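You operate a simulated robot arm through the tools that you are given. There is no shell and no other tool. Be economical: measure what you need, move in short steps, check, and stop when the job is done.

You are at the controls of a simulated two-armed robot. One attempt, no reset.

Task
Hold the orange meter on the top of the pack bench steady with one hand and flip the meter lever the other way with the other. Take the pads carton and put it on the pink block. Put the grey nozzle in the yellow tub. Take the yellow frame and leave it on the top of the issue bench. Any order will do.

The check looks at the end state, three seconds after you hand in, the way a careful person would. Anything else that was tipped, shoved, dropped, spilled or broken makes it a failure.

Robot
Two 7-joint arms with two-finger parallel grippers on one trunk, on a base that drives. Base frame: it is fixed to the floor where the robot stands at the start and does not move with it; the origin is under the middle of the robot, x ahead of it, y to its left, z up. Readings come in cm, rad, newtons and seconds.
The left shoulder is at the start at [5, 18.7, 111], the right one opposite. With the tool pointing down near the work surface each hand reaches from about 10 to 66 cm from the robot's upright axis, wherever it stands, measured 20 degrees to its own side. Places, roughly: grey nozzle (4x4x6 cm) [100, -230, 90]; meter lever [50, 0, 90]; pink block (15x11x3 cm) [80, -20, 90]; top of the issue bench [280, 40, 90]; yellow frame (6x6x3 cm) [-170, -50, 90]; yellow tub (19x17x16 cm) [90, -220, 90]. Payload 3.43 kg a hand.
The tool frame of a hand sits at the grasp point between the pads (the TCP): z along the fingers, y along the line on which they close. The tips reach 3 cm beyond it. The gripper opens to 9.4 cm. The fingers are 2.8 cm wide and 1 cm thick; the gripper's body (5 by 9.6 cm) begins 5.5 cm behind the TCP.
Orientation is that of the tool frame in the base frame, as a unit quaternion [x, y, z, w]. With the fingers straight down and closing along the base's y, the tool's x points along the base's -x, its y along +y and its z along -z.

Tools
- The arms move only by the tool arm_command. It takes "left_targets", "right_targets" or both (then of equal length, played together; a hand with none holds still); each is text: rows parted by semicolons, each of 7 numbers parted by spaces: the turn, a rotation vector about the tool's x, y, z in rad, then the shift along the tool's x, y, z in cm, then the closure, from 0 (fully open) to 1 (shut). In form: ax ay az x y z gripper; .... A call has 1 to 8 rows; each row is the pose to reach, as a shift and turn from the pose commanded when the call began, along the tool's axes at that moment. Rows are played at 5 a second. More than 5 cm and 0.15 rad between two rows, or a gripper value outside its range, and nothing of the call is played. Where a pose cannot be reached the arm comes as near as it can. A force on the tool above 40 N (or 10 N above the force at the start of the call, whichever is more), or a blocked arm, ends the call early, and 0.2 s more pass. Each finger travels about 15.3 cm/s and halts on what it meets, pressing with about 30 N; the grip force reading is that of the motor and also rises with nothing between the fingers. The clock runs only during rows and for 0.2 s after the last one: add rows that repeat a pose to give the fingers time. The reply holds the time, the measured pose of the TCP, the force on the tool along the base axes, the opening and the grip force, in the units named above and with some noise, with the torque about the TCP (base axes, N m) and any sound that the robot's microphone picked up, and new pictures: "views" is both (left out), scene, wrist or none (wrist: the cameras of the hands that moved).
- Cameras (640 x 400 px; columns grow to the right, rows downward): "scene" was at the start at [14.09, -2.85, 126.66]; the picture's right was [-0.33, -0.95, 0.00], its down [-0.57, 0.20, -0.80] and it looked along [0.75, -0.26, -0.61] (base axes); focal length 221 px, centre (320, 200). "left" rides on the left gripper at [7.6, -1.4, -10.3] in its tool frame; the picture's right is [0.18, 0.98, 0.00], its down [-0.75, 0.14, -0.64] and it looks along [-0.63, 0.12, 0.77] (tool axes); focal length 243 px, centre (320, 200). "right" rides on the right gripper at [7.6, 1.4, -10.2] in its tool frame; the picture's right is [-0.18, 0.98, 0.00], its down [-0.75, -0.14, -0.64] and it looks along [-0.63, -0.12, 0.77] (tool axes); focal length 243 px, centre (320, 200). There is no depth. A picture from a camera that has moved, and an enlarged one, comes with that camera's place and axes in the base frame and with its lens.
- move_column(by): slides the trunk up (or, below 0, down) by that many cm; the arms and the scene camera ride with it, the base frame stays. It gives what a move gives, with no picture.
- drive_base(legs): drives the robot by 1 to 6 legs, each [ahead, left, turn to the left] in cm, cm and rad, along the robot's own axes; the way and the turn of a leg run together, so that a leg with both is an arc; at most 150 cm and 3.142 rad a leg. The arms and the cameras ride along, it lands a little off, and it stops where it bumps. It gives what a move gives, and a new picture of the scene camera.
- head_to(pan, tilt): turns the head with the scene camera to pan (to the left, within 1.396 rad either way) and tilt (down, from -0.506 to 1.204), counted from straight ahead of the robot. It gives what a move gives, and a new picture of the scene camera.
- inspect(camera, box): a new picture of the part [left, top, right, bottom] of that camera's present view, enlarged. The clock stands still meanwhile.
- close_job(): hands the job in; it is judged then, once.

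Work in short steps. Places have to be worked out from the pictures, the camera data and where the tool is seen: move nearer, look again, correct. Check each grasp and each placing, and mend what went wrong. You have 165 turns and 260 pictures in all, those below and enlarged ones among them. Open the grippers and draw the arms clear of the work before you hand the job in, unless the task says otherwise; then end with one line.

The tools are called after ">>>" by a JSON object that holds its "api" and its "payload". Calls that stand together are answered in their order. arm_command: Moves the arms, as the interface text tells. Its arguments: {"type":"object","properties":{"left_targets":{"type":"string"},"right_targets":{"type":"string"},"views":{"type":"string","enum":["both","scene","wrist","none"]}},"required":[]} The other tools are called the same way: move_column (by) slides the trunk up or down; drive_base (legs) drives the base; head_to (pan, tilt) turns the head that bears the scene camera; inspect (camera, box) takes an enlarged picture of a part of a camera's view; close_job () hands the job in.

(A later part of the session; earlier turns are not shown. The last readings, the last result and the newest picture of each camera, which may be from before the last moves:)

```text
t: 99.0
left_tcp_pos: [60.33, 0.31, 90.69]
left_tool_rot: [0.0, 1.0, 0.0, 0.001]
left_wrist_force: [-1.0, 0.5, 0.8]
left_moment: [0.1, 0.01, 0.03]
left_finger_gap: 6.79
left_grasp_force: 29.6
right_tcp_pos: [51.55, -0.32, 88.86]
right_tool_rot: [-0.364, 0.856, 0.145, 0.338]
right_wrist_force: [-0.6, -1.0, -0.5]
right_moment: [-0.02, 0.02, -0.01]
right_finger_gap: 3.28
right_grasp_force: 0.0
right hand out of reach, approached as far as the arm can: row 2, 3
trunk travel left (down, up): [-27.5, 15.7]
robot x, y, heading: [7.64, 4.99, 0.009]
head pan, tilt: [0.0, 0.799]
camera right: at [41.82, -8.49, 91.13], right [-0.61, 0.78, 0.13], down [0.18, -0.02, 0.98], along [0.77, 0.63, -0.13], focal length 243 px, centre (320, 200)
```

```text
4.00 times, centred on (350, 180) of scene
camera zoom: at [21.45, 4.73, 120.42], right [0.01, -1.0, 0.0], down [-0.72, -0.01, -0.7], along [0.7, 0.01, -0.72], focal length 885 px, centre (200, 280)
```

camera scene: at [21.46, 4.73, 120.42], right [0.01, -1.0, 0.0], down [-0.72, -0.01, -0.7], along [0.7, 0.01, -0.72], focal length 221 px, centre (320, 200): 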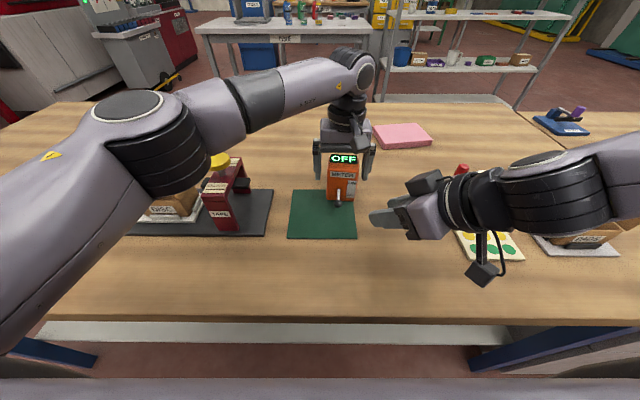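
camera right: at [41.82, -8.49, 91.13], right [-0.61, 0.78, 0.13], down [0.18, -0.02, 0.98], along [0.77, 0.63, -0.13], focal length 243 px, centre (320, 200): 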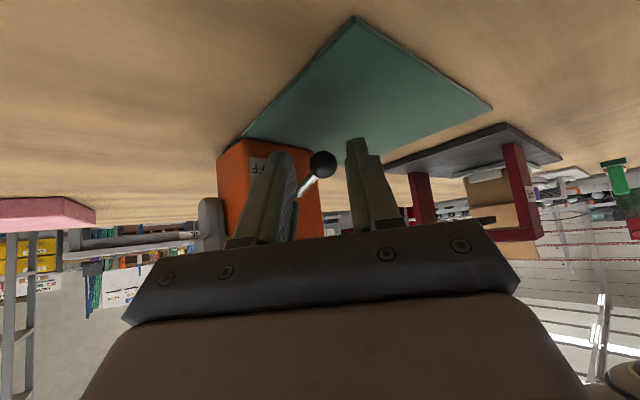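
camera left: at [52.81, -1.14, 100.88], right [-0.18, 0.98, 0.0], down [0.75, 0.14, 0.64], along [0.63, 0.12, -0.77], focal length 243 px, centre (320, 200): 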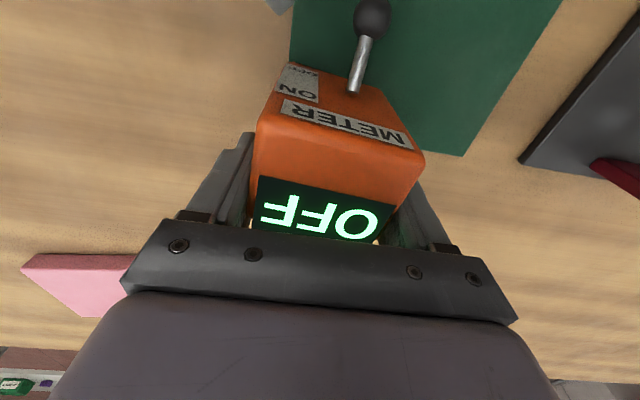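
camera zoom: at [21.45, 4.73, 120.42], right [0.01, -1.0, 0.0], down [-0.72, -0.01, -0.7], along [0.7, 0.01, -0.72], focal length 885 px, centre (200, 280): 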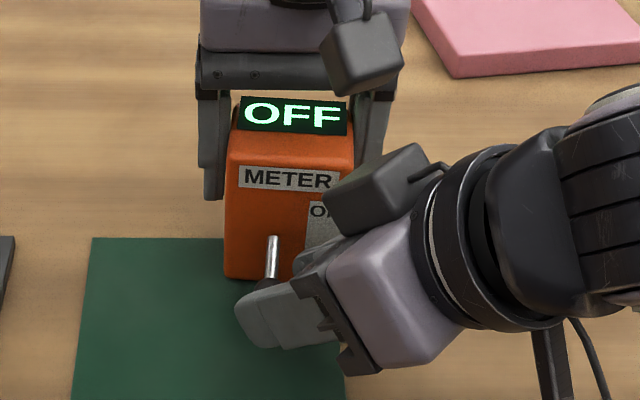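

Ball is between the tips again. Pinch it, then lift along the arc with a small forward bias.

>>> {"api": "arm_command", "payload": {"right_targets": "0 0 0 0 0 0 0.85; 0 0 0 0 0 0 0.95; 0 0 0 0 0 0 0.95; 0 0 0 -0.3 0 -0.2 0.95; 0 0 0 -0.6 -0.07 -0.4 0.95; 0 0 0 -0.9 -0.13 -0.55 0.95; 0 0 0 -1.23 -0.2 -0.75 0.95; 0 0 0 -1.23 -0.2 -0.75 0.95", "views": "wrist"}}

>>> {"api": "inspect", "payload": {"camera": "scene", "box": [290, 130, 410, 230]}}

```text
t: 100.8
left_tcp_pos: [60.21, 0.29, 90.77]
left_tool_rot: [0.002, 1.0, 0.001, 0.001]
left_wrist_force: [-1.7, 0.8, 6.6]
left_moment: [-0.01, 0.42, -0.11]
left_finger_gap: 6.84
left_grasp_force: 29.9
right_tcp_pos: [52.13, -0.35, 90.29]
right_tool_rot: [-0.363, 0.856, 0.144, 0.338]
right_wrist_force: [-0.5, -0.1, -0.6]
right_moment: [0.01, -0.01, 0.01]
right_finger_gap: 0.48
right_grasp_force: 0.0
trunk travel left (down, up): [-27.5, 15.7]
robot x, y, heading: [7.22, 4.38, 0.01]
head pan, tilt: [0.0, 0.799]
camera right: at [42.29, -8.43, 92.65], right [-0.61, 0.78, 0.13], down [0.18, -0.02, 0.98], along [0.77, 0.63, -0.13], focal length 243 px, centre (320, 200)
```

right: 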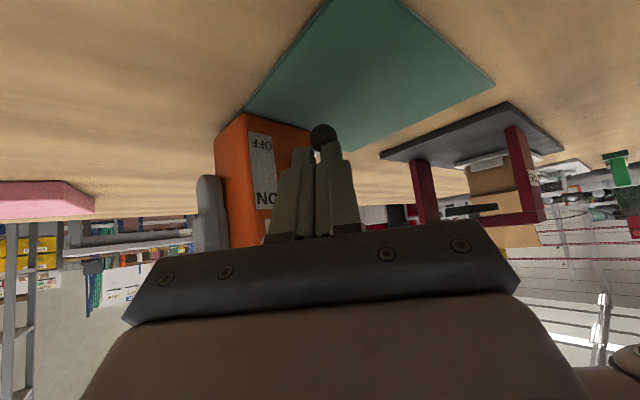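

```text
4.00 times, centred on (350, 180) of scene
camera zoom: at [21.4, 4.75, 120.43], right [0.01, -1.0, 0.0], down [-0.72, -0.01, -0.7], along [0.7, 0.01, -0.72], focal length 885 px, centre (200, 280)
```

zoom: 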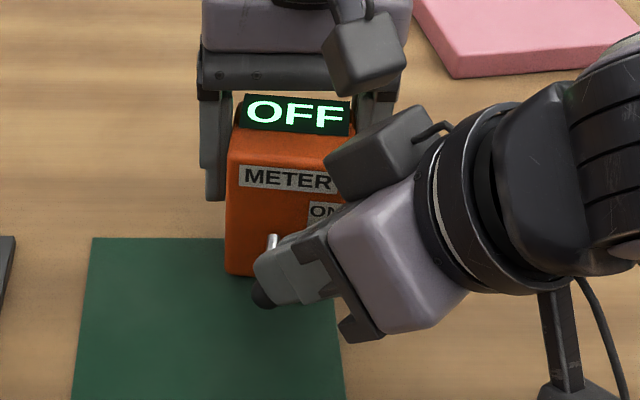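

Pinching slips. More robust: closed fingers as a wedge under the ball, pushing up with a flat finger side. Back off, keep fingers closed, and spin the hand 90°.

>>> {"api": "arm_command", "payload": {"right_targets": "0 0 0 -0.3 0 -2.5 1; 0 0 0.1 -0.3 0 -4.5 1; 0 0 0.24 -0.3 0 -5 1; 0 0 0.38 -0.3 0 -5 1; 0 0 0.52 -0.3 0 -5 1; 0 0 0.66 -0.3 0 -5 1; 0 0 0.8 -0.3 0 -5 1; 0 0 0.94 -0.3 0 -5 1", "views": "none"}}

>>> {"api": "arm_command", "payload": {"right_targets": "0 0 0.13 0 0 0 1; 0 0 0.26 0 0 0 1; 0 0 0.39 0 0 0 1; 0 0 0.52 0 0 0 1; 0 0 0.63 0 0 0 1; 0 0 0.63 0 0 0 1"}}

```text
t: 102.6
left_tcp_pos: [60.42, 0.31, 90.67]
left_tool_rot: [0.001, 1.0, 0.0, 0.001]
left_wrist_force: [-3.8, -3.4, 5.4]
left_moment: [-0.42, 0.51, 0.05]
left_finger_gap: 6.82
left_grasp_force: 30.1
right_tcp_pos: [49.95, -2.75, 94.19]
right_tool_rot: [0.065, 0.928, 0.282, 0.235]
right_wrist_force: [0.0, 0.9, 0.0]
right_moment: [-0.07, 0.06, 0.02]
right_finger_gap: 0.03
right_grasp_force: 29.6
trunk travel left (down, up): [-27.5, 15.7]
robot x, y, heading: [7.3, 4.39, 0.006]
head pan, tilt: [0.0, 0.799]
```

```text
t: 104.0
left_tcp_pos: [60.33, 0.38, 90.63]
left_tool_rot: [0.001, 1.0, 0.0, 0.002]
left_wrist_force: [-0.1, -2.7, 7.3]
left_moment: [-0.29, 0.42, 0.09]
left_finger_gap: 6.83
left_grasp_force: 30.1
right_tcp_pos: [49.81, -2.61, 94.04]
right_tool_rot: [0.349, 0.862, 0.341, 0.137]
right_wrist_force: [-0.1, 0.3, 0.2]
right_moment: [0.01, 0.01, 0.01]
right_finger_gap: 0.02
right_grasp_force: 30.4
trunk travel left (down, up): [-27.5, 15.7]
robot x, y, heading: [7.48, 4.59, 0.011]
head pan, tilt: [0.0, 0.799]
camera scene: at [21.4, 4.72, 120.43], right [0.01, -1.0, 0.0], down [-0.72, -0.01, -0.7], along [0.7, 0.01, -0.72], focal length 221 px, centre (320, 200)
camera right: at [40.31, -1.6, 102.69], right [0.63, 0.39, 0.67], down [0.17, -0.91, 0.37], along [0.76, -0.12, -0.64], focal length 243 px, centre (320, 200)
```

scene: 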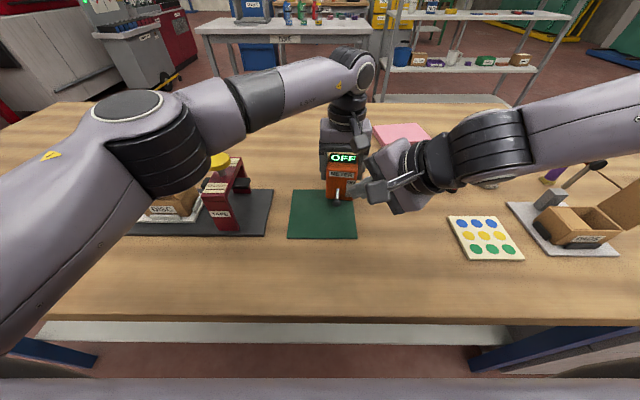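
right: 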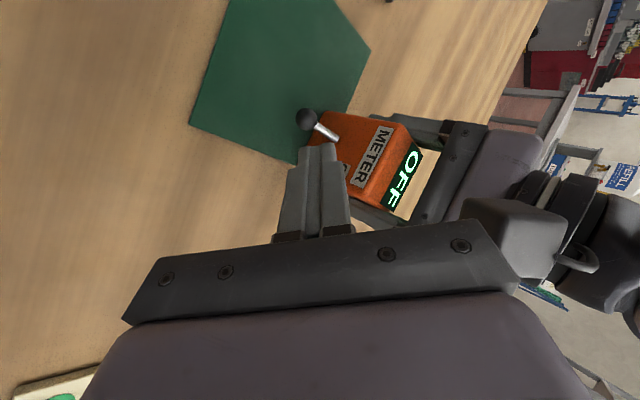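

Hand is spun with fingers shut. Ball ≈(53.0, 1.4, 87.3). Move to the line passing under the ball, tips 2.5 cm short.

>>> {"api": "arm_command", "payload": {"right_targets": "0 0 0 0.25 -1.5 1.4 1; 0 0 0 0.48 -3.03 2.9 1; 0 0 0 0.48 -3.03 2.9 1", "views": "wrist"}}

>>> {"api": "inspect", "payload": {"camera": "scene", "box": [290, 130, 410, 230]}}

```text
t: 104.8
left_tcp_pos: [60.37, 0.26, 90.55]
left_tool_rot: [0.001, 1.0, 0.001, 0.003]
left_wrist_force: [0.2, -1.6, 7.5]
left_moment: [-0.18, 0.38, 0.02]
left_finger_gap: 6.82
left_grasp_force: 29.8
right_tcp_pos: [49.4, -2.36, 89.96]
right_tool_rot: [0.347, 0.863, 0.342, 0.136]
right_wrist_force: [0.7, 0.9, -0.7]
right_moment: [0.04, -0.01, 0.01]
right_finger_gap: 0.01
right_grasp_force: 29.8
trunk travel left (down, up): [-27.5, 15.7]
robot x, y, heading: [7.57, 4.82, 0.012]
head pan, tilt: [0.0, 0.799]
camera right: at [39.71, -1.37, 98.51], right [0.63, 0.39, 0.67], down [0.17, -0.91, 0.37], along [0.76, -0.12, -0.64], focal length 243 px, centre (320, 200)
```

right: 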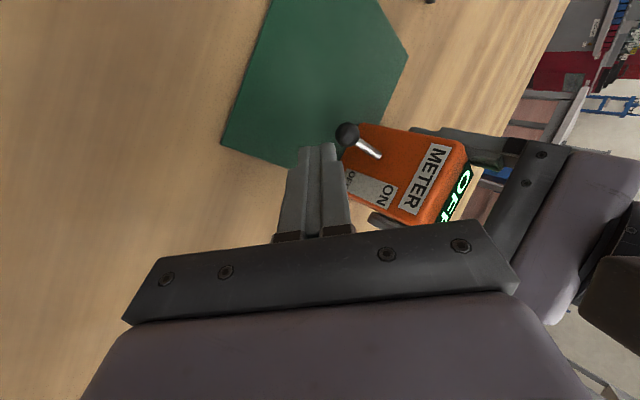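

```text
4.00 times, centred on (350, 180) of scene
camera zoom: at [21.41, 4.73, 120.43], right [0.01, -1.0, 0.0], down [-0.72, -0.01, -0.7], along [0.7, 0.01, -0.72], focal length 885 px, centre (200, 280)
```

zoom: 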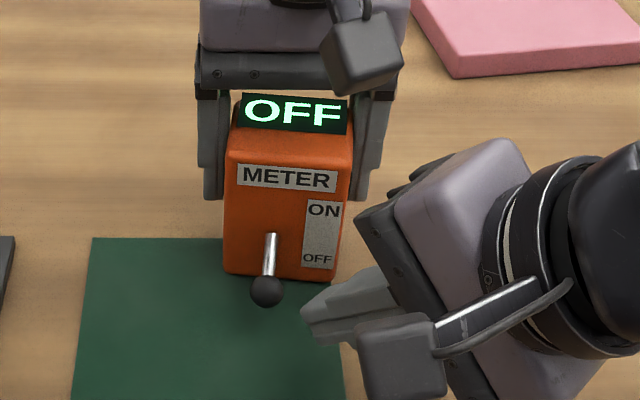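

Line is good (ball 1.9 above the finger axis). Slide in under the ball 3.1 cm.

>>> {"api": "arm_command", "payload": {"right_targets": "0 0 0 0 -0.2 1.5 1; 0 0 0 0 -0.2 3.1 1; 0 0 0 0 -0.2 3.1 1", "views": "wrist"}}

>>> {"api": "inspect", "payload": {"camera": "scene", "box": [290, 130, 410, 230]}}

```text
t: 105.6
left_tcp_pos: [60.4, 0.35, 90.75]
left_tool_rot: [0.001, 1.0, 0.001, 0.002]
left_wrist_force: [0.8, -1.5, 7.1]
left_moment: [-0.17, 0.32, 0.0]
left_finger_gap: 6.84
left_grasp_force: 30.2
right_tcp_pos: [50.63, -0.95, 87.68]
right_tool_rot: [0.348, 0.863, 0.34, 0.137]
right_wrist_force: [-0.2, 0.0, -0.8]
right_moment: [-0.03, -0.04, 0.02]
right_finger_gap: 0.0
right_grasp_force: 30.3
trunk travel left (down, up): [-27.5, 15.7]
robot x, y, heading: [7.01, 4.54, 0.008]
head pan, tilt: [0.0, 0.799]
camera right: at [41.05, 0.07, 96.15], right [0.63, 0.39, 0.67], down [0.17, -0.91, 0.37], along [0.76, -0.12, -0.64], focal length 243 px, centre (320, 200)
```

right: 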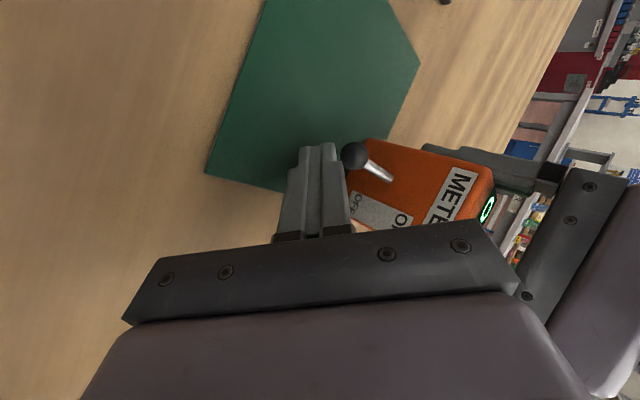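

```text
4.00 times, centred on (350, 180) of scene
camera zoom: at [21.41, 4.73, 120.43], right [0.01, -1.0, 0.0], down [-0.72, -0.01, -0.7], along [0.7, 0.01, -0.72], focal length 885 px, centre (200, 280)
```

zoom: 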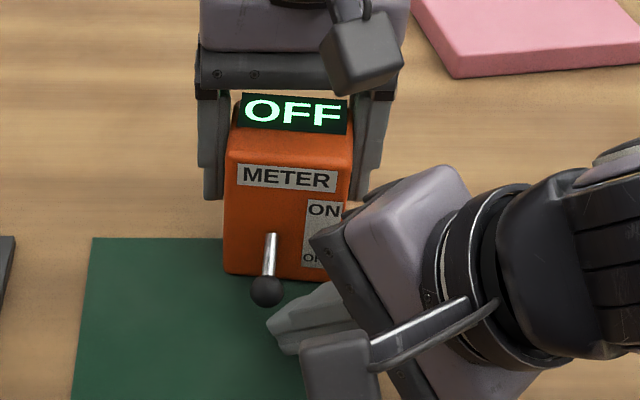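

Fingertips are just under/beside the ball with tips past its centre. Push up along the arc with the flat finger side.

>>> {"api": "arm_command", "payload": {"right_targets": "0 0 0 0 0.1 0.4 1; 0 0 0 0 0.2 0.4 1; 0 0 0 -0.02 0.49 0.12 1; 0 0 0 -0.07 0.8 -0.14 1; 0 0 0 -0.13 1.11 -0.39 1; 0 0 0 -0.2 1.44 -0.64 1; 0 0 0 -0.32 1.8 -0.85 1; 0 0 0 -0.47 2.14 -1.01 1", "views": "wrist"}}

>>> {"api": "inspect", "payload": {"camera": "scene", "box": [290, 130, 410, 230]}}

```text
t: 107.4
left_tcp_pos: [60.55, 0.56, 90.77]
left_tool_rot: [-0.002, 1.0, 0.002, 0.005]
left_wrist_force: [24.7, 6.9, 6.5]
left_moment: [-0.05, -0.25, -0.8]
left_finger_gap: 6.91
left_grasp_force: 29.8
right_tcp_pos: [51.37, -0.69, 89.69]
right_tool_rot: [0.347, 0.864, 0.34, 0.134]
right_wrist_force: [-26.6, -7.8, -2.2]
right_moment: [-0.16, 0.48, 0.4]
right_finger_gap: 0.01
right_grasp_force: 30.0
right hand out of reach, approached as far as the arm can: row 1, 2
trunk travel left (down, up): [-27.5, 15.7]
robot x, y, heading: [7.19, 4.41, 0.007]
head pan, tilt: [0.0, 0.799]
camera right: at [41.86, 0.31, 98.18], right [0.63, 0.39, 0.67], down [0.17, -0.91, 0.37], along [0.76, -0.12, -0.64], focal length 243 px, centre (320, 200)
```

right: 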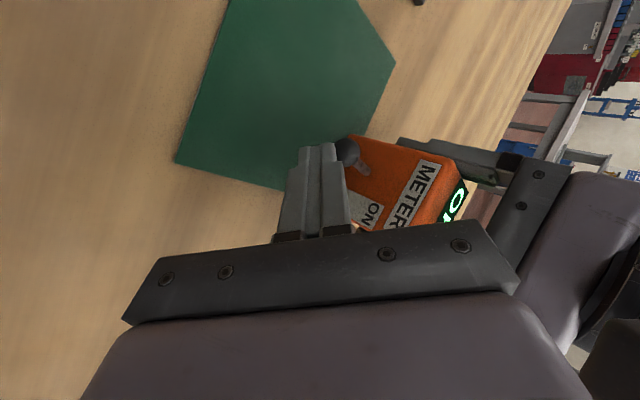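

```text
4.00 times, centred on (350, 180) of scene
camera zoom: at [21.42, 4.72, 120.43], right [0.01, -1.0, 0.0], down [-0.72, -0.01, -0.7], along [0.7, 0.01, -0.72], focal length 885 px, centre (200, 280)
```

zoom: 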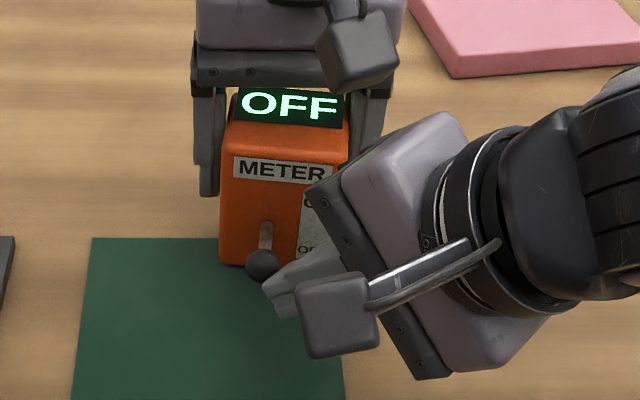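

The lever has risen well past level (no flip yet). Continue up, tilting the fingers upward a little so the gripper body stays clear of the left camera.

>>> {"api": "arm_command", "payload": {"right_targets": "-0.05 0 0 -0.18 0.35 -0.2 1; -0.1 0 0 -0.4 0.7 -0.35 1; -0.15 0 0 -0.65 1.0 -0.45 1; -0.2 0 0 -0.93 1.3 -0.5 1; -0.2 0 0 -0.93 1.3 -0.5 1", "views": "wrist"}}

>>> {"api": "inspect", "payload": {"camera": "scene", "box": [290, 130, 410, 230]}}

```text
t: 108.6
left_tcp_pos: [60.5, 0.35, 90.78]
left_tool_rot: [0.001, 1.0, 0.001, 0.003]
left_wrist_force: [23.4, 3.7, 18.2]
left_moment: [0.33, 1.13, -0.55]
left_finger_gap: 7.05
left_grasp_force: 30.0
right_tcp_pos: [52.37, -0.79, 90.57]
right_tool_rot: [0.333, 0.827, 0.422, 0.164]
right_wrist_force: [-21.9, -3.1, -22.3]
right_moment: [-0.61, 0.47, 0.54]
right_finger_gap: 0.0
right_grasp_force: 30.4
trunk travel left (down, up): [-27.5, 15.7]
robot x, y, heading: [7.17, 4.62, 0.01]
head pan, tilt: [0.0, 0.799]
camera right: at [41.81, -1.02, 97.82], right [0.54, 0.29, 0.79], down [0.13, -0.96, 0.26], along [0.83, -0.03, -0.55], focal length 243 px, centre (320, 200)
```

right: 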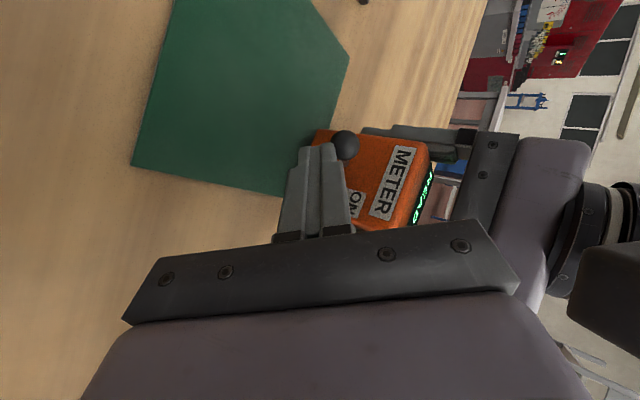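

```text
4.00 times, centred on (350, 180) of scene
camera zoom: at [21.48, 4.73, 120.41], right [0.01, -1.0, 0.0], down [-0.72, -0.01, -0.7], along [0.7, 0.01, -0.72], focal length 885 px, centre (200, 280)
```

zoom: 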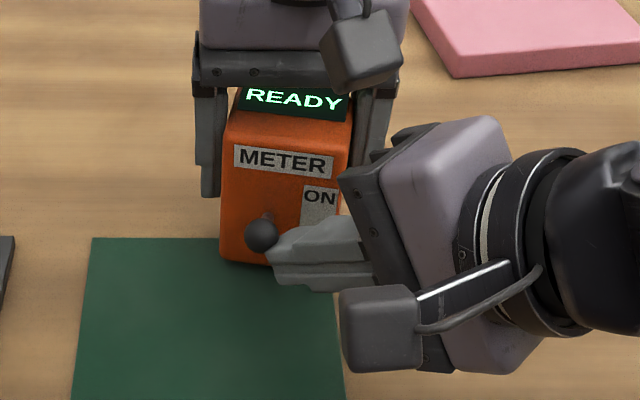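

Display reads READY – the lever is over. Push slightly more to seat it, then check.

>>> {"api": "arm_command", "payload": {"right_targets": "-0.05 0 0 -0.2 0.3 0 1; -0.1 0 0 -0.4 0.7 0 1; -0.1 0 0 -0.4 0.7 0 1", "views": "none"}}

>>> {"api": "inspect", "payload": {"camera": "scene", "box": [290, 130, 410, 230]}}

```text
t: 109.4
left_tcp_pos: [60.5, 0.27, 90.64]
left_tool_rot: [0.001, 1.0, 0.002, 0.002]
left_wrist_force: [24.9, 1.9, 19.0]
left_moment: [0.33, 1.3, -0.59]
left_finger_gap: 7.3
left_grasp_force: 29.9
right_tcp_pos: [52.98, -0.78, 91.28]
right_tool_rot: [0.324, 0.806, 0.462, 0.179]
right_wrist_force: [-25.1, -2.0, -20.5]
right_moment: [-0.63, 0.39, 0.71]
right_finger_gap: 0.0
right_grasp_force: 29.8
trunk travel left (down, up): [-27.5, 15.7]
robot x, y, heading: [7.27, 4.82, 0.009]
head pan, tilt: [0.0, 0.799]
```

```text
4.00 times, centred on (350, 180) of scene
camera zoom: at [21.48, 4.73, 120.41], right [0.01, -1.0, 0.0], down [-0.72, -0.01, -0.7], along [0.7, 0.01, -0.72], focal length 885 px, centre (200, 280)
```

zoom: 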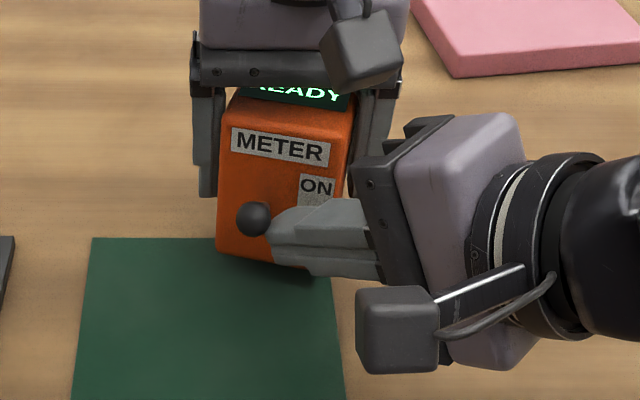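

The lever is at its stop and the meter is starting to lift, so withdraw the right hand: ease down, then straight back.

>>> {"api": "arm_command", "payload": {"right_targets": "0 0 0 0 -0.5 0 1; 0 0 0 0 -1 -0.3 1; 0 0 0 0 -1.2 -2.5 1; 0 0 0 0 -1.2 -5.5 1; 0 0 0 0 -1.2 -9 1; 0 0 0 0 -1.2 -9 1", "views": "none"}}

>>> {"api": "inspect", "payload": {"camera": "scene", "box": [290, 130, 410, 230]}}

>>> {"api": "inspect", "payload": {"camera": "left", "box": [0, 0, 640, 400]}}

```text
t: 110.8
left_tcp_pos: [60.45, 0.28, 90.55]
left_tool_rot: [0.001, 1.0, 0.0, 0.0]
left_wrist_force: [-0.5, 0.4, -1.5]
left_moment: [-0.02, -0.06, 0.0]
left_finger_gap: 6.88
left_grasp_force: 30.5
right_tcp_pos: [47.49, -7.04, 94.89]
right_tool_rot: [0.324, 0.802, 0.465, 0.188]
right_wrist_force: [0.0, 0.2, -0.1]
right_moment: [0.0, 0.01, -0.02]
right_finger_gap: 0.0
right_grasp_force: 29.7
right hand out of reach, approached as far as the arm can: row 1, 2
trunk travel left (down, up): [-27.5, 15.7]
robot x, y, heading: [7.73, 4.84, 0.008]
head pan, tilt: [0.0, 0.799]
```

```text
4.00 times, centred on (350, 180) of scene
camera zoom: at [21.48, 4.73, 120.41], right [0.01, -1.0, 0.0], down [-0.72, -0.01, -0.7], along [0.7, 0.01, -0.72], focal length 885 px, centre (200, 280)
```

zoom: 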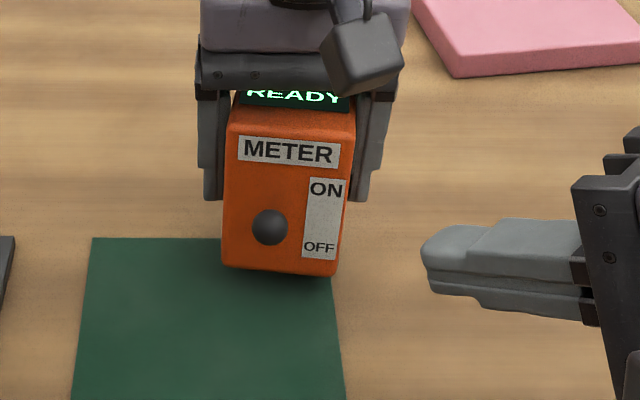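

```text
1.00 times, centred on (320, 200) of left
camera zoom: at [52.83, -1.15, 100.85], right [-0.18, 0.98, 0.0], down [0.75, 0.14, 0.64], along [0.63, 0.12, -0.77], focal length 243 px, centre (320, 200)
```

zoom: 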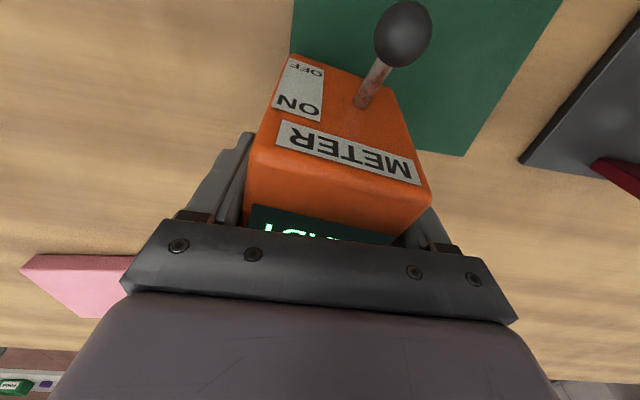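

READY/ON with lever up. The meter sits slightly raised in the left grip, so lower it gently until it bears on the bench.

>>> {"api": "arm_command", "payload": {"left_targets": "0 0 0 0 0 0.4 0.5; 0 0 0 0 0 0.8 0.5; 0 0 0 0 0 0.8 0.5", "views": "none"}}

>>> {"api": "inspect", "payload": {"camera": "scene", "box": [290, 130, 410, 230]}}

```text
t: 111.6
left_tcp_pos: [60.34, 0.27, 89.87]
left_tool_rot: [0.002, 1.0, 0.001, 0.001]
left_wrist_force: [1.2, -0.3, -1.1]
left_moment: [0.02, -0.04, 0.0]
left_finger_gap: 6.89
left_grasp_force: 29.7
right_tcp_pos: [47.46, -7.07, 94.78]
right_tool_rot: [0.324, 0.802, 0.466, 0.187]
right_wrist_force: [0.0, -0.8, -0.7]
right_moment: [0.03, -0.02, 0.0]
right_finger_gap: 0.01
right_grasp_force: 29.3
trunk travel left (down, up): [-27.5, 15.7]
robot x, y, heading: [7.22, 4.64, 0.012]
head pan, tilt: [0.0, 0.799]
```

```text
4.00 times, centred on (350, 180) of scene
camera zoom: at [21.48, 4.73, 120.42], right [0.01, -1.0, 0.0], down [-0.72, -0.01, -0.7], along [0.7, 0.01, -0.72], focal length 885 px, centre (200, 280)
```

zoom: 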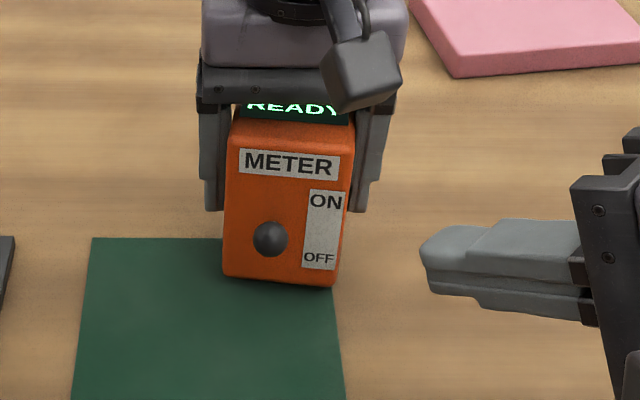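

No contact yet; keep lowering.

>>> {"api": "arm_command", "payload": {"left_targets": "0 0 0 0 0 0.3 0.5; 0 0 0 0 0 0.6 0.5; 0 0 0 0 0 0.6 0.5", "views": "none"}}

>>> {"api": "inspect", "payload": {"camera": "scene", "box": [290, 130, 410, 230]}}

```text
t: 112.4
left_tcp_pos: [60.38, 0.17, 89.07]
left_tool_rot: [0.001, 1.0, 0.001, 0.0]
left_wrist_force: [-0.1, 0.2, 0.1]
left_moment: [-0.01, -0.03, 0.0]
left_finger_gap: 4.68
left_grasp_force: 0.1
right_tcp_pos: [47.4, -7.13, 94.88]
right_tool_rot: [0.324, 0.802, 0.466, 0.187]
right_wrist_force: [-0.2, -0.2, 0.1]
right_moment: [0.0, 0.0, 0.0]
right_finger_gap: 0.02
right_grasp_force: 29.4
trunk travel left (down, up): [-27.5, 15.7]
robot x, y, heading: [7.56, 4.63, 0.006]
head pan, tilt: [0.0, 0.799]
```

```text
4.00 times, centred on (350, 180) of scene
camera zoom: at [21.48, 4.75, 120.39], right [0.01, -1.0, 0.0], down [-0.72, -0.01, -0.7], along [0.7, 0.01, -0.72], focal length 885 px, centre (200, 280)
```

zoom: 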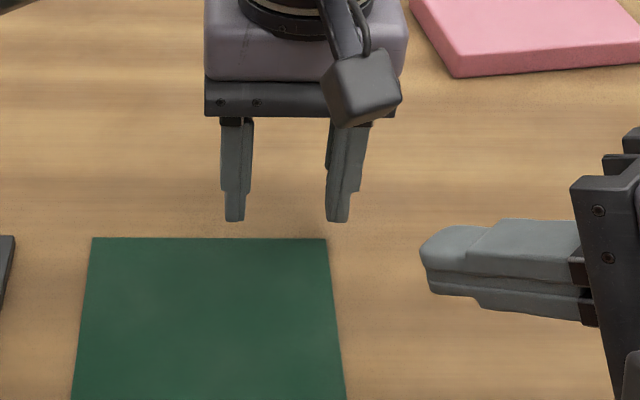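

The meter is no longer between the fingers. I look for it immediately.

>>> {"api": "inspect", "payload": {"camera": "scene", "box": [0, 0, 640, 400]}}

>>> {"api": "inspect", "payload": {"camera": "left", "box": [0, 0, 640, 400]}}

```text
1.00 times, centred on (320, 200) of scene
camera zoom: at [21.48, 4.75, 120.39], right [0.01, -1.0, 0.0], down [-0.72, -0.01, -0.7], along [0.7, 0.01, -0.72], focal length 221 px, centre (320, 200)
```

zoom: 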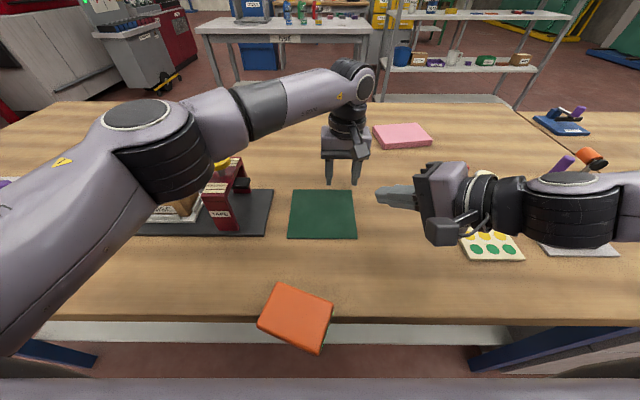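

```text
1.00 times, centred on (320, 200) of left
camera zoom: at [52.8, -1.31, 99.29], right [-0.18, 0.98, 0.0], down [0.75, 0.14, 0.64], along [0.63, 0.12, -0.77], focal length 243 px, centre (320, 200)
```

zoom: 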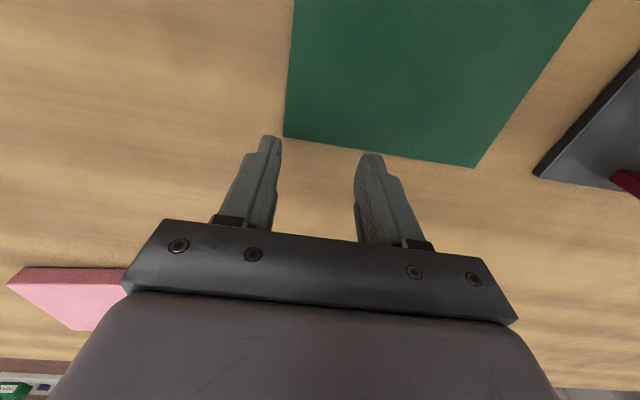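

The meter shot out toward the near bench edge (≈x 31). See where it ends up.

>>> {"api": "head_to", "payload": {"pan": 0.1, "tilt": 1.0}}

```text
t: 113.1
left_tcp_pos: [60.36, 0.17, 89.14]
left_tool_rot: [0.0, 1.0, 0.001, 0.0]
left_wrist_force: [0.4, 0.2, -0.4]
left_moment: [-0.02, -0.05, 0.0]
left_finger_gap: 4.71
left_grasp_force: 0.0
right_tcp_pos: [47.47, -6.93, 94.94]
right_tool_rot: [0.324, 0.802, 0.466, 0.186]
right_wrist_force: [0.2, 0.5, 0.1]
right_moment: [0.01, 0.01, 0.01]
right_finger_gap: 0.01
right_grasp_force: 29.5
trunk travel left (down, up): [-27.5, 15.7]
robot x, y, heading: [7.79, 4.92, 0.011]
head pan, tilt: [0.099, 1.0]
camera scene: at [20.33, 5.41, 118.91], right [0.11, -0.99, 0.0], down [-0.84, -0.09, -0.54], along [0.54, 0.06, -0.84], focal length 221 px, centre (320, 200)
```

scene: 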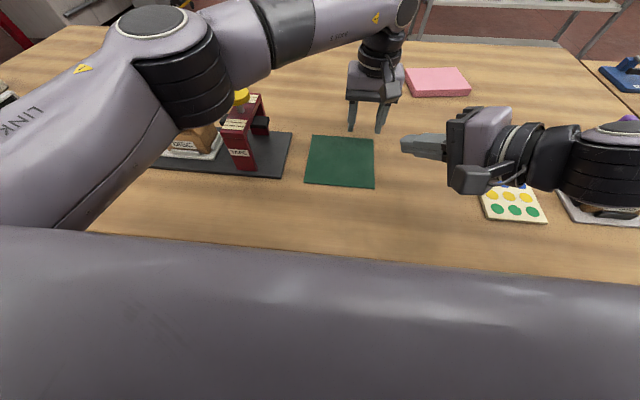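

It likely dropped off the front edge. Raise the hands and back the robot slowly to find it.

>>> {"api": "arm_command", "payload": {"left_targets": "0 0 0 0 0 -4 0.5; 0 0 0 0 0 -8 0.5; 0 0 0 0 0 -12 0.5; 0 0 0 0 0 -14 0.5", "right_targets": "0 0 0 0 2 -1.2 1; 0 0 0 0 4 -2.4 1; 0 0 0 0 6 -3.6 1; 0 0 0 0 6.9 -4 1", "views": "none"}}

>>> {"api": "drive_base", "payload": {"legs": [[-40, 0, 0]]}}

```text
t: 114.3
left_tcp_pos: [62.0, 3.52, 102.39]
left_tool_rot: [-0.034, 0.999, -0.005, -0.009]
left_wrist_force: [0.3, 0.0, -1.1]
left_moment: [0.03, 0.0, 0.04]
left_finger_gap: 4.7
left_grasp_force: 0.1
right_tcp_pos: [47.61, -6.94, 102.94]
right_tool_rot: [0.323, 0.802, 0.466, 0.186]
right_wrist_force: [1.0, 0.3, 0.5]
right_moment: [0.01, 0.04, 0.01]
right_finger_gap: 0.01
right_grasp_force: 30.2
trunk travel left (down, up): [-27.5, 15.7]
robot x, y, heading: [7.22, 4.35, 0.004]
head pan, tilt: [0.099, 1.0]
stopped in row 4 (left hand): the arm was blocked; the commanded pose is now the measured one
```

```text
t: 116.8
left_tcp_pos: [21.59, 2.83, 102.53]
left_tool_rot: [-0.03, 0.999, -0.005, -0.009]
left_wrist_force: [-0.1, 0.0, 0.3]
left_moment: [0.04, -0.02, 0.0]
left_finger_gap: 4.69
left_grasp_force: 0.0
right_tcp_pos: [7.11, -7.38, 102.98]
right_tool_rot: [0.326, 0.801, 0.465, 0.188]
right_wrist_force: [-0.3, -0.4, 0.8]
right_moment: [0.0, 0.01, -0.02]
right_finger_gap: 0.01
right_grasp_force: 30.0
trunk travel left (down, up): [-27.5, 15.7]
robot x, y, heading: [-32.84, 4.77, 0.003]
head pan, tilt: [0.099, 1.0]
camera scene: at [-20.02, 5.11, 118.91], right [0.1, -0.99, 0.0], down [-0.84, -0.09, -0.54], along [0.54, 0.06, -0.84], focal length 221 px, centre (320, 200)
```

scene: 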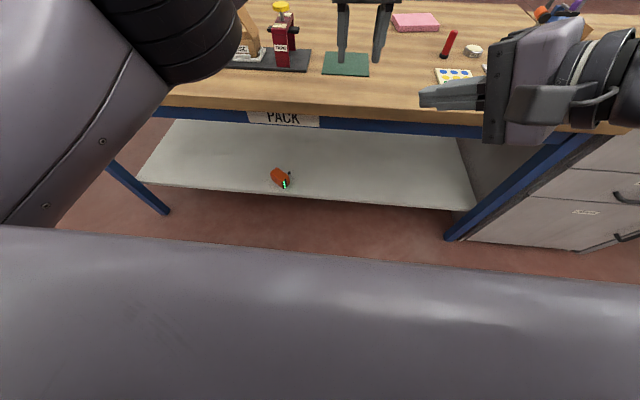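

It landed on the bench's lower shelf. Take a closer look.

>>> {"api": "inspect", "payload": {"camera": "scene", "box": [240, 150, 320, 200]}}

>>> {"api": "head_to", "payload": {"pan": 0.0, "tilt": 0.7}}

```text
8.00 times, centred on (280, 175) of scene
camera zoom: at [-20.02, 5.11, 118.91], right [0.1, -0.99, 0.0], down [-0.84, -0.09, -0.54], along [0.54, 0.06, -0.84], focal length 1771 px, centre (640, 400)
```

zoom: 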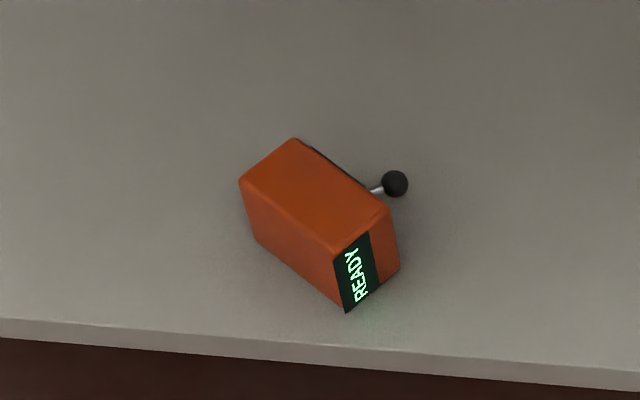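

```text
t: 117.7
left_tcp_pos: [21.62, 2.83, 102.41]
left_tool_rot: [-0.03, 0.999, -0.005, -0.008]
left_wrist_force: [0.9, -0.1, 0.3]
left_moment: [-0.01, 0.03, -0.02]
left_finger_gap: 4.69
left_grasp_force: 0.0
right_tcp_pos: [7.17, -7.5, 102.88]
right_tool_rot: [0.326, 0.801, 0.466, 0.187]
right_wrist_force: [0.3, -0.6, -0.4]
right_moment: [-0.03, 0.0, 0.02]
right_finger_gap: 0.0
right_grasp_force: 29.9
trunk travel left (down, up): [-27.5, 15.7]
robot x, y, heading: [-32.67, 4.5, 0.002]
head pan, tilt: [0.0, 0.7]
camera scene: at [-18.43, 4.42, 121.23], right [0.0, -1.0, 0.0], down [-0.64, 0.0, -0.76], along [0.76, 0.0, -0.64], focal length 221 px, centre (320, 200)
```

scene: 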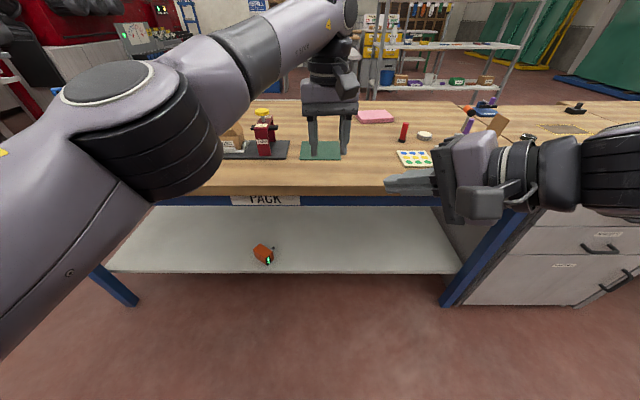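

The meter lies on its side, intact and still READY. I'll retrieve it with the right hand: un-spin that hand (it already points forward-left, 30° down), open it, and lower the trunk.

>>> {"api": "arm_command", "payload": {"right_targets": "0 0 -0.14 0 0 0 0.8; 0 0 -0.28 0 0 0 0.5; 0 0 -0.42 0 0 0 0.3; 0 0 -0.56 0 0 0 0.3; 0 0 -0.7 0 0 0 0.3; 0 0 -0.84 0 0 0 0.3; 0 0 -0.98 0 0 0 0.3; 0 0 -1.12 0 0 0 0.3", "left_targets": "0 0 0 0 3 -1 0; 0 0 0 2 6 -2 0; 0 0 0 4 9 -3 0; 0 0 0 6 12 -4 0; 0 0 0 8 15 -4 0; 0 0 0 8 15 -4 0; 0 0 0 8 15 -4 0; 0 0 0 8 15 -4 0", "views": "none"}}

>>> {"api": "arm_command", "payload": {"right_targets": "0 0 -0.14 0 0 0 0.3; 0 0 -0.28 0 0 0 0.3; 0 0 -0.45 0 0 0 0.3", "views": "none"}}

>>> {"api": "move_column", "payload": {"by": -27}}

>>> {"api": "head_to", "payload": {"pan": 0.3, "tilt": 0.6}}

```text
t: 119.5
left_tcp_pos: [13.14, 17.46, 106.39]
left_tool_rot: [-0.029, 1.0, -0.006, -0.009]
left_wrist_force: [0.9, 0.7, 0.3]
left_moment: [0.0, -0.03, 0.02]
left_finger_gap: 9.42
left_grasp_force: 0.1
right_tcp_pos: [7.02, -7.45, 102.9]
right_tool_rot: [-0.151, 0.852, 0.294, 0.406]
right_wrist_force: [-0.2, 0.5, 0.3]
right_moment: [-0.02, -0.02, 0.0]
right_finger_gap: 6.58
right_grasp_force: 0.0
trunk travel left (down, up): [-27.5, 15.7]
robot x, y, heading: [-32.91, 4.8, 0.007]
head pan, tilt: [0.0, 0.7]
```

```text
refused: row 3 steps farther than a row can; nothing moved
```

```text
t: 122.2
left_tcp_pos: [12.96, 17.45, 79.27]
left_tool_rot: [-0.03, 1.0, -0.005, -0.007]
left_wrist_force: [-0.5, 0.8, 0.2]
left_moment: [0.04, 0.03, 0.01]
left_finger_gap: 9.4
left_grasp_force: 0.1
right_tcp_pos: [7.12, -7.49, 75.94]
right_tool_rot: [-0.15, 0.852, 0.295, 0.406]
right_wrist_force: [0.1, 0.2, -1.0]
right_moment: [-0.03, -0.02, 0.01]
right_finger_gap: 6.59
right_grasp_force: 0.1
trunk travel left (down, up): [-0.5, 42.7]
robot x, y, heading: [-32.76, 4.41, 0.002]
head pan, tilt: [0.0, 0.7]
```

```text
t: 123.0
left_tcp_pos: [12.94, 17.45, 79.33]
left_tool_rot: [-0.031, 0.999, -0.005, -0.009]
left_wrist_force: [0.3, 0.4, -0.2]
left_moment: [-0.03, 0.0, 0.03]
left_finger_gap: 9.4
left_grasp_force: 0.0
right_tcp_pos: [7.09, -7.34, 75.94]
right_tool_rot: [-0.149, 0.852, 0.294, 0.407]
right_wrist_force: [0.0, 0.0, 0.0]
right_moment: [0.0, -0.02, -0.02]
right_finger_gap: 6.57
right_grasp_force: 0.1
trunk travel left (down, up): [-0.5, 42.7]
robot x, y, heading: [-32.56, 4.62, 0.003]
head pan, tilt: [0.3, 0.6]
camera scene: at [-18.49, 7.03, 95.1], right [0.3, -0.95, 0.0], down [-0.54, -0.17, -0.82], along [0.79, 0.25, -0.57], focal length 221 px, centre (320, 200)
```

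scene: 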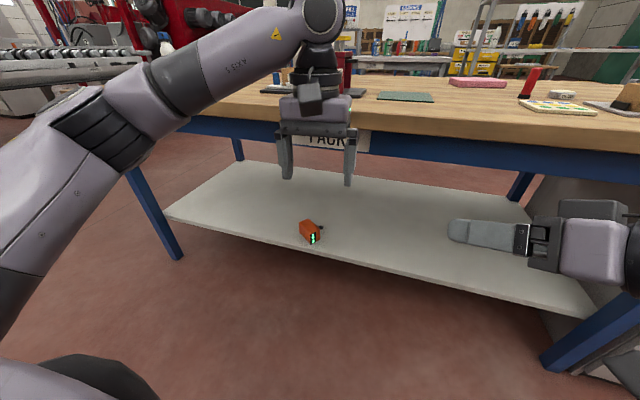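

The shelf is low (z≈26) and the meter is at about (49, 33, 29). Test how low the right hand can go.

>>> {"api": "arm_command", "payload": {"right_targets": "0 0 -0.1 3.5 -1.7 2.2 0.3; 0 0 -0.2 7 -3.4 4.5 0.3; 0 0 -0.3 10.5 -5.1 6.7 0.3; 0 0 -0.4 14 -6.8 9 0.3; 0 0 -0.45 17.5 -8.5 11.2 0.3; 0 0 -0.45 21 -10.2 13.4 0.3; 0 0 -0.45 24.5 -11.9 15.6 0.3; 0 0 -0.45 28 -13.6 17.9 0.3", "views": "scene"}}

```text
t: 124.8
left_tcp_pos: [13.07, 17.51, 79.43]
left_tool_rot: [-0.03, 1.0, -0.005, -0.008]
left_wrist_force: [0.1, 0.2, -0.1]
left_moment: [-0.02, 0.02, 0.01]
left_finger_gap: 9.42
left_grasp_force: 0.1
right_tcp_pos: [7.37, -16.8, 58.78]
right_tool_rot: [-0.336, 0.798, 0.196, 0.46]
right_wrist_force: [-0.4, -0.2, -0.4]
right_moment: [0.03, -0.01, -0.02]
right_finger_gap: 6.59
right_grasp_force: 0.1
right hand out of reach, approached as far as the arm can: row 3, 4, 5, 6, 7, 8
trunk travel left (down, up): [-0.5, 42.7]
robot x, y, heading: [-32.54, 4.4, 0.005]
head pan, tilt: [0.3, 0.6]
camera scene: at [-18.49, 7.05, 95.11], right [0.3, -0.95, 0.0], down [-0.54, -0.17, -0.83], along [0.79, 0.25, -0.56], focal length 221 px, centre (320, 200)
```

scene: 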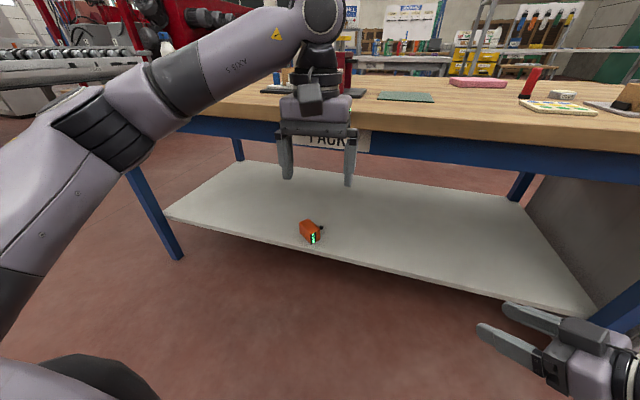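

Right stops at z≈59 in this pose. Test the left arm, vertical tool, straight down.

>>> {"api": "arm_command", "payload": {"left_targets": "0 0 0 0 0 4.8 0; 0 0 0 0 0 9.6 0; 0 0 0 0 0 14.4 0; 0 0 0 0 0 19.2 0; 0 0 0 0 0 24 0; 0 0 0 0 0 28.8 0; 0 0 0 0 0 33.6 0; 0 0 0 0 0 38.4 0", "views": "none"}}

>>> {"api": "arm_command", "payload": {"left_targets": "0 0 0 0 0 4.8 0; 0 0 0 0 0 9.6 0; 0 0 0 0 0 14.4 0", "views": "scene"}}

```text
t: 126.6
left_tcp_pos: [12.23, 16.84, 41.02]
left_tool_rot: [-0.03, 1.0, -0.006, -0.009]
left_wrist_force: [-0.4, -0.4, 0.5]
left_moment: [-0.04, 0.01, 0.0]
left_finger_gap: 9.41
left_grasp_force: 0.0
right_tcp_pos: [7.3, -16.85, 58.82]
right_tool_rot: [-0.337, 0.798, 0.197, 0.458]
right_wrist_force: [0.6, -0.1, 0.3]
right_moment: [-0.01, 0.0, 0.0]
right_finger_gap: 6.57
right_grasp_force: 0.1
trunk travel left (down, up): [-0.5, 42.7]
robot x, y, heading: [-32.74, 4.47, 0.002]
head pan, tilt: [0.3, 0.6]
```

```text
t: 127.4
left_tcp_pos: [12.3, 16.84, 26.62]
left_tool_rot: [-0.03, 1.0, -0.006, -0.009]
left_wrist_force: [0.2, 1.1, -0.6]
left_moment: [0.01, 0.01, -0.01]
left_finger_gap: 9.39
left_grasp_force: 0.0
right_tcp_pos: [7.33, -16.75, 58.82]
right_tool_rot: [-0.337, 0.798, 0.197, 0.459]
right_wrist_force: [-0.4, 0.0, 0.1]
right_moment: [0.02, 0.01, -0.01]
right_finger_gap: 6.58
right_grasp_force: 0.0
trunk travel left (down, up): [-0.5, 42.7]
robot x, y, heading: [-32.82, 4.11, 0.003]
head pan, tilt: [0.3, 0.6]
camera scene: at [-18.5, 7.03, 95.11], right [0.3, -0.95, 0.0], down [-0.54, -0.17, -0.83], along [0.79, 0.25, -0.56], focal length 221 px, centre (320, 200)
```

scene: 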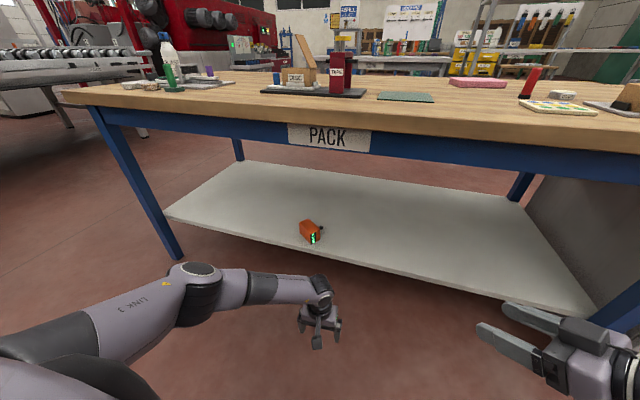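

The left arm reaches fine (z≈27) – it's only the right elbow that's limited. To later stand the meter up I need the left hand yawed −135°; test that spin range here.

>>> {"api": "arm_command", "payload": {"left_targets": "0 0 0.145 0 0 -1 0; 0 0 0.29 0 0 -2 0; 0 0 0.435 0 0 -3 0; 0 0 0.58 0 0 -4 0; 0 0 0.725 0 0 -5 0; 0 0 0.87 0 0 -6 0; 0 0 1.015 0 0 -7 0; 0 0 1.16 0 0 -8 0", "views": "none"}}

>>> {"api": "arm_command", "payload": {"left_targets": "0 0 0.145 0 0 0 0; 0 0 0.29 0 0 0 0; 0 0 0.435 0 0 0 0; 0 0 0.58 0 0 0 0; 0 0 0.725 0 0 0 0; 0 0 0.87 0 0 0 0; 0 0 1.015 0 0 0 0; 0 0 1.14 0 0 0 0", "views": "wrist"}}

```text
t: 129.2
left_tcp_pos: [8.05, 19.22, 35.98]
left_tool_rot: [0.522, 0.853, -0.01, -0.003]
left_wrist_force: [-0.7, 1.0, 0.3]
left_moment: [-0.02, 0.03, 0.03]
left_finger_gap: 9.4
left_grasp_force: 0.0
left hand out of reach, approached as far as the arm can: row 7, 8
right_tcp_pos: [7.3, -16.67, 58.76]
right_tool_rot: [-0.338, 0.799, 0.197, 0.458]
right_wrist_force: [0.2, 1.2, 0.6]
right_moment: [-0.02, 0.04, -0.02]
right_finger_gap: 6.6
right_grasp_force: 0.0
trunk travel left (down, up): [-0.5, 42.7]
robot x, y, heading: [-32.69, 4.51, 0.002]
head pan, tilt: [0.3, 0.6]
```

```text
t: 130.1
left_tcp_pos: [1.63, 21.0, 34.89]
left_tool_rot: [0.701, 0.713, 0.013, -0.008]
left_wrist_force: [7.6, 19.8, 6.1]
left_moment: [-1.19, 0.73, -0.97]
left_finger_gap: 8.99
left_grasp_force: 0.1
left hand out of reach, approached as far as the arm can: row 1, 2, 3, 4
right_tcp_pos: [7.37, -16.73, 58.79]
right_tool_rot: [-0.337, 0.798, 0.196, 0.46]
right_wrist_force: [0.0, -0.3, 0.5]
right_moment: [-0.03, 0.01, 0.02]
right_finger_gap: 6.56
right_grasp_force: 0.1
trunk travel left (down, up): [-0.5, 42.7]
robot x, y, heading: [-33.2, 4.13, 0.004]
head pan, tilt: [0.3, 0.6]
stopped in row 4 (left hand): the force on the tool passed its limit (the readings are from after the stop); the commanded pose is now the measured one
camera left: at [0.09, 28.35, 45.44], right [0.98, 0.2, 0.01], down [0.15, -0.77, 0.62], along [0.13, -0.61, -0.78], focal length 243 px, centre (320, 200)
```

left: 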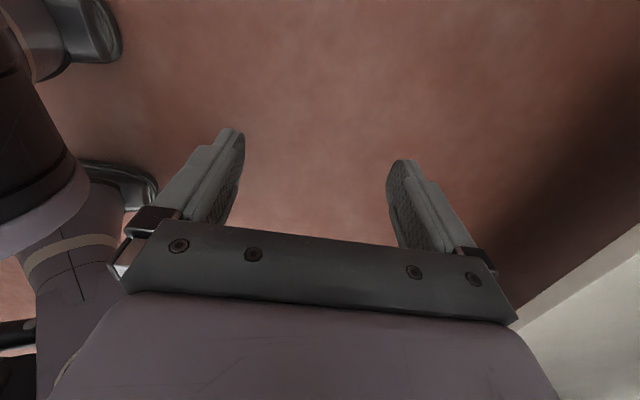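

Yaw range negative ends ≈−60°. Return and test the positive side, moving the hand forward a bit.

>>> {"api": "arm_command", "payload": {"left_targets": "0 0 -0.145 0 2 -1 0; 0 0 -0.29 0 4 -2 0; 0 0 -0.435 0 6 -3 0; 0 0 -0.58 0 8 -4 0; 0 0 -0.725 0 10 -4 0; 0 0 -0.87 0 10 -4 0; 0 0 -1.015 0 10 -4 0; 0 0 -1.16 0 10 -4 0", "views": "none"}}

>>> {"api": "arm_command", "payload": {"left_targets": "0 0 -0.145 0 0 0 0; 0 0 -0.29 0 0 0 0; 0 0 -0.435 0 0 0 0; 0 0 -0.58 0 0 0 0; 0 0 -0.725 0 0 0 0; 0 0 -0.87 0 0 0 0; 0 0 -1.015 0 0 0 0; 0 0 -1.16 0 0 0 0", "views": "none"}}

>>> {"api": "arm_command", "payload": {"left_targets": "0 0 -0.145 0 0 0 0; 0 0 -0.29 0 0 0 0; 0 0 -0.435 0 0 0 0; 0 0 -0.58 0 0 0 0; 0 0 -0.725 0 0 0 0; 0 0 -0.87 0 0 0 0; 0 0 -1.015 0 0 0 0; 0 0 -1.16 0 0 0 0", "views": "none"}}

```text
t: 131.9
left_tcp_pos: [11.47, 20.85, 38.99]
left_tool_rot: [0.193, 0.981, 0.01, -0.001]
left_wrist_force: [-0.5, 0.0, -0.9]
left_moment: [-0.01, 0.05, 0.04]
left_finger_gap: 9.39
left_grasp_force: 0.0
right_tcp_pos: [7.33, -16.77, 58.83]
right_tool_rot: [-0.337, 0.798, 0.197, 0.459]
right_wrist_force: [0.9, 0.1, 0.2]
right_moment: [-0.02, 0.0, 0.01]
right_finger_gap: 6.61
right_grasp_force: 0.0
trunk travel left (down, up): [-0.5, 42.7]
robot x, y, heading: [-32.36, 4.63, 0.008]
head pan, tilt: [0.3, 0.6]
```

```text
t: 133.7
left_tcp_pos: [11.4, 20.9, 38.94]
left_tool_rot: [-0.375, 0.927, 0.01, 0.004]
left_wrist_force: [1.4, 0.4, -0.8]
left_moment: [0.0, -0.02, -0.01]
left_finger_gap: 9.41
left_grasp_force: 0.1
right_tcp_pos: [7.37, -16.7, 58.81]
right_tool_rot: [-0.337, 0.798, 0.197, 0.459]
right_wrist_force: [-0.4, 0.2, 0.8]
right_moment: [0.0, 0.03, 0.01]
right_finger_gap: 6.61
right_grasp_force: 0.0
trunk travel left (down, up): [-0.5, 42.7]
robot x, y, heading: [-32.85, 4.79, 0.004]
head pan, tilt: [0.3, 0.6]
```

```text
t: 135.5
left_tcp_pos: [11.25, 20.7, 38.86]
left_tool_rot: [0.822, -0.57, -0.006, -0.009]
left_wrist_force: [0.0, -0.3, -1.2]
left_moment: [0.0, 0.0, 0.02]
left_finger_gap: 9.39
left_grasp_force: 0.1
right_tcp_pos: [7.35, -16.67, 58.81]
right_tool_rot: [-0.337, 0.798, 0.196, 0.459]
right_wrist_force: [-0.6, -0.2, -0.1]
right_moment: [-0.01, 0.01, 0.01]
right_finger_gap: 6.6
right_grasp_force: 0.0
trunk travel left (down, up): [-0.5, 42.7]
robot x, y, heading: [-32.74, 4.48, 0.01]
head pan, tilt: [0.3, 0.6]
```

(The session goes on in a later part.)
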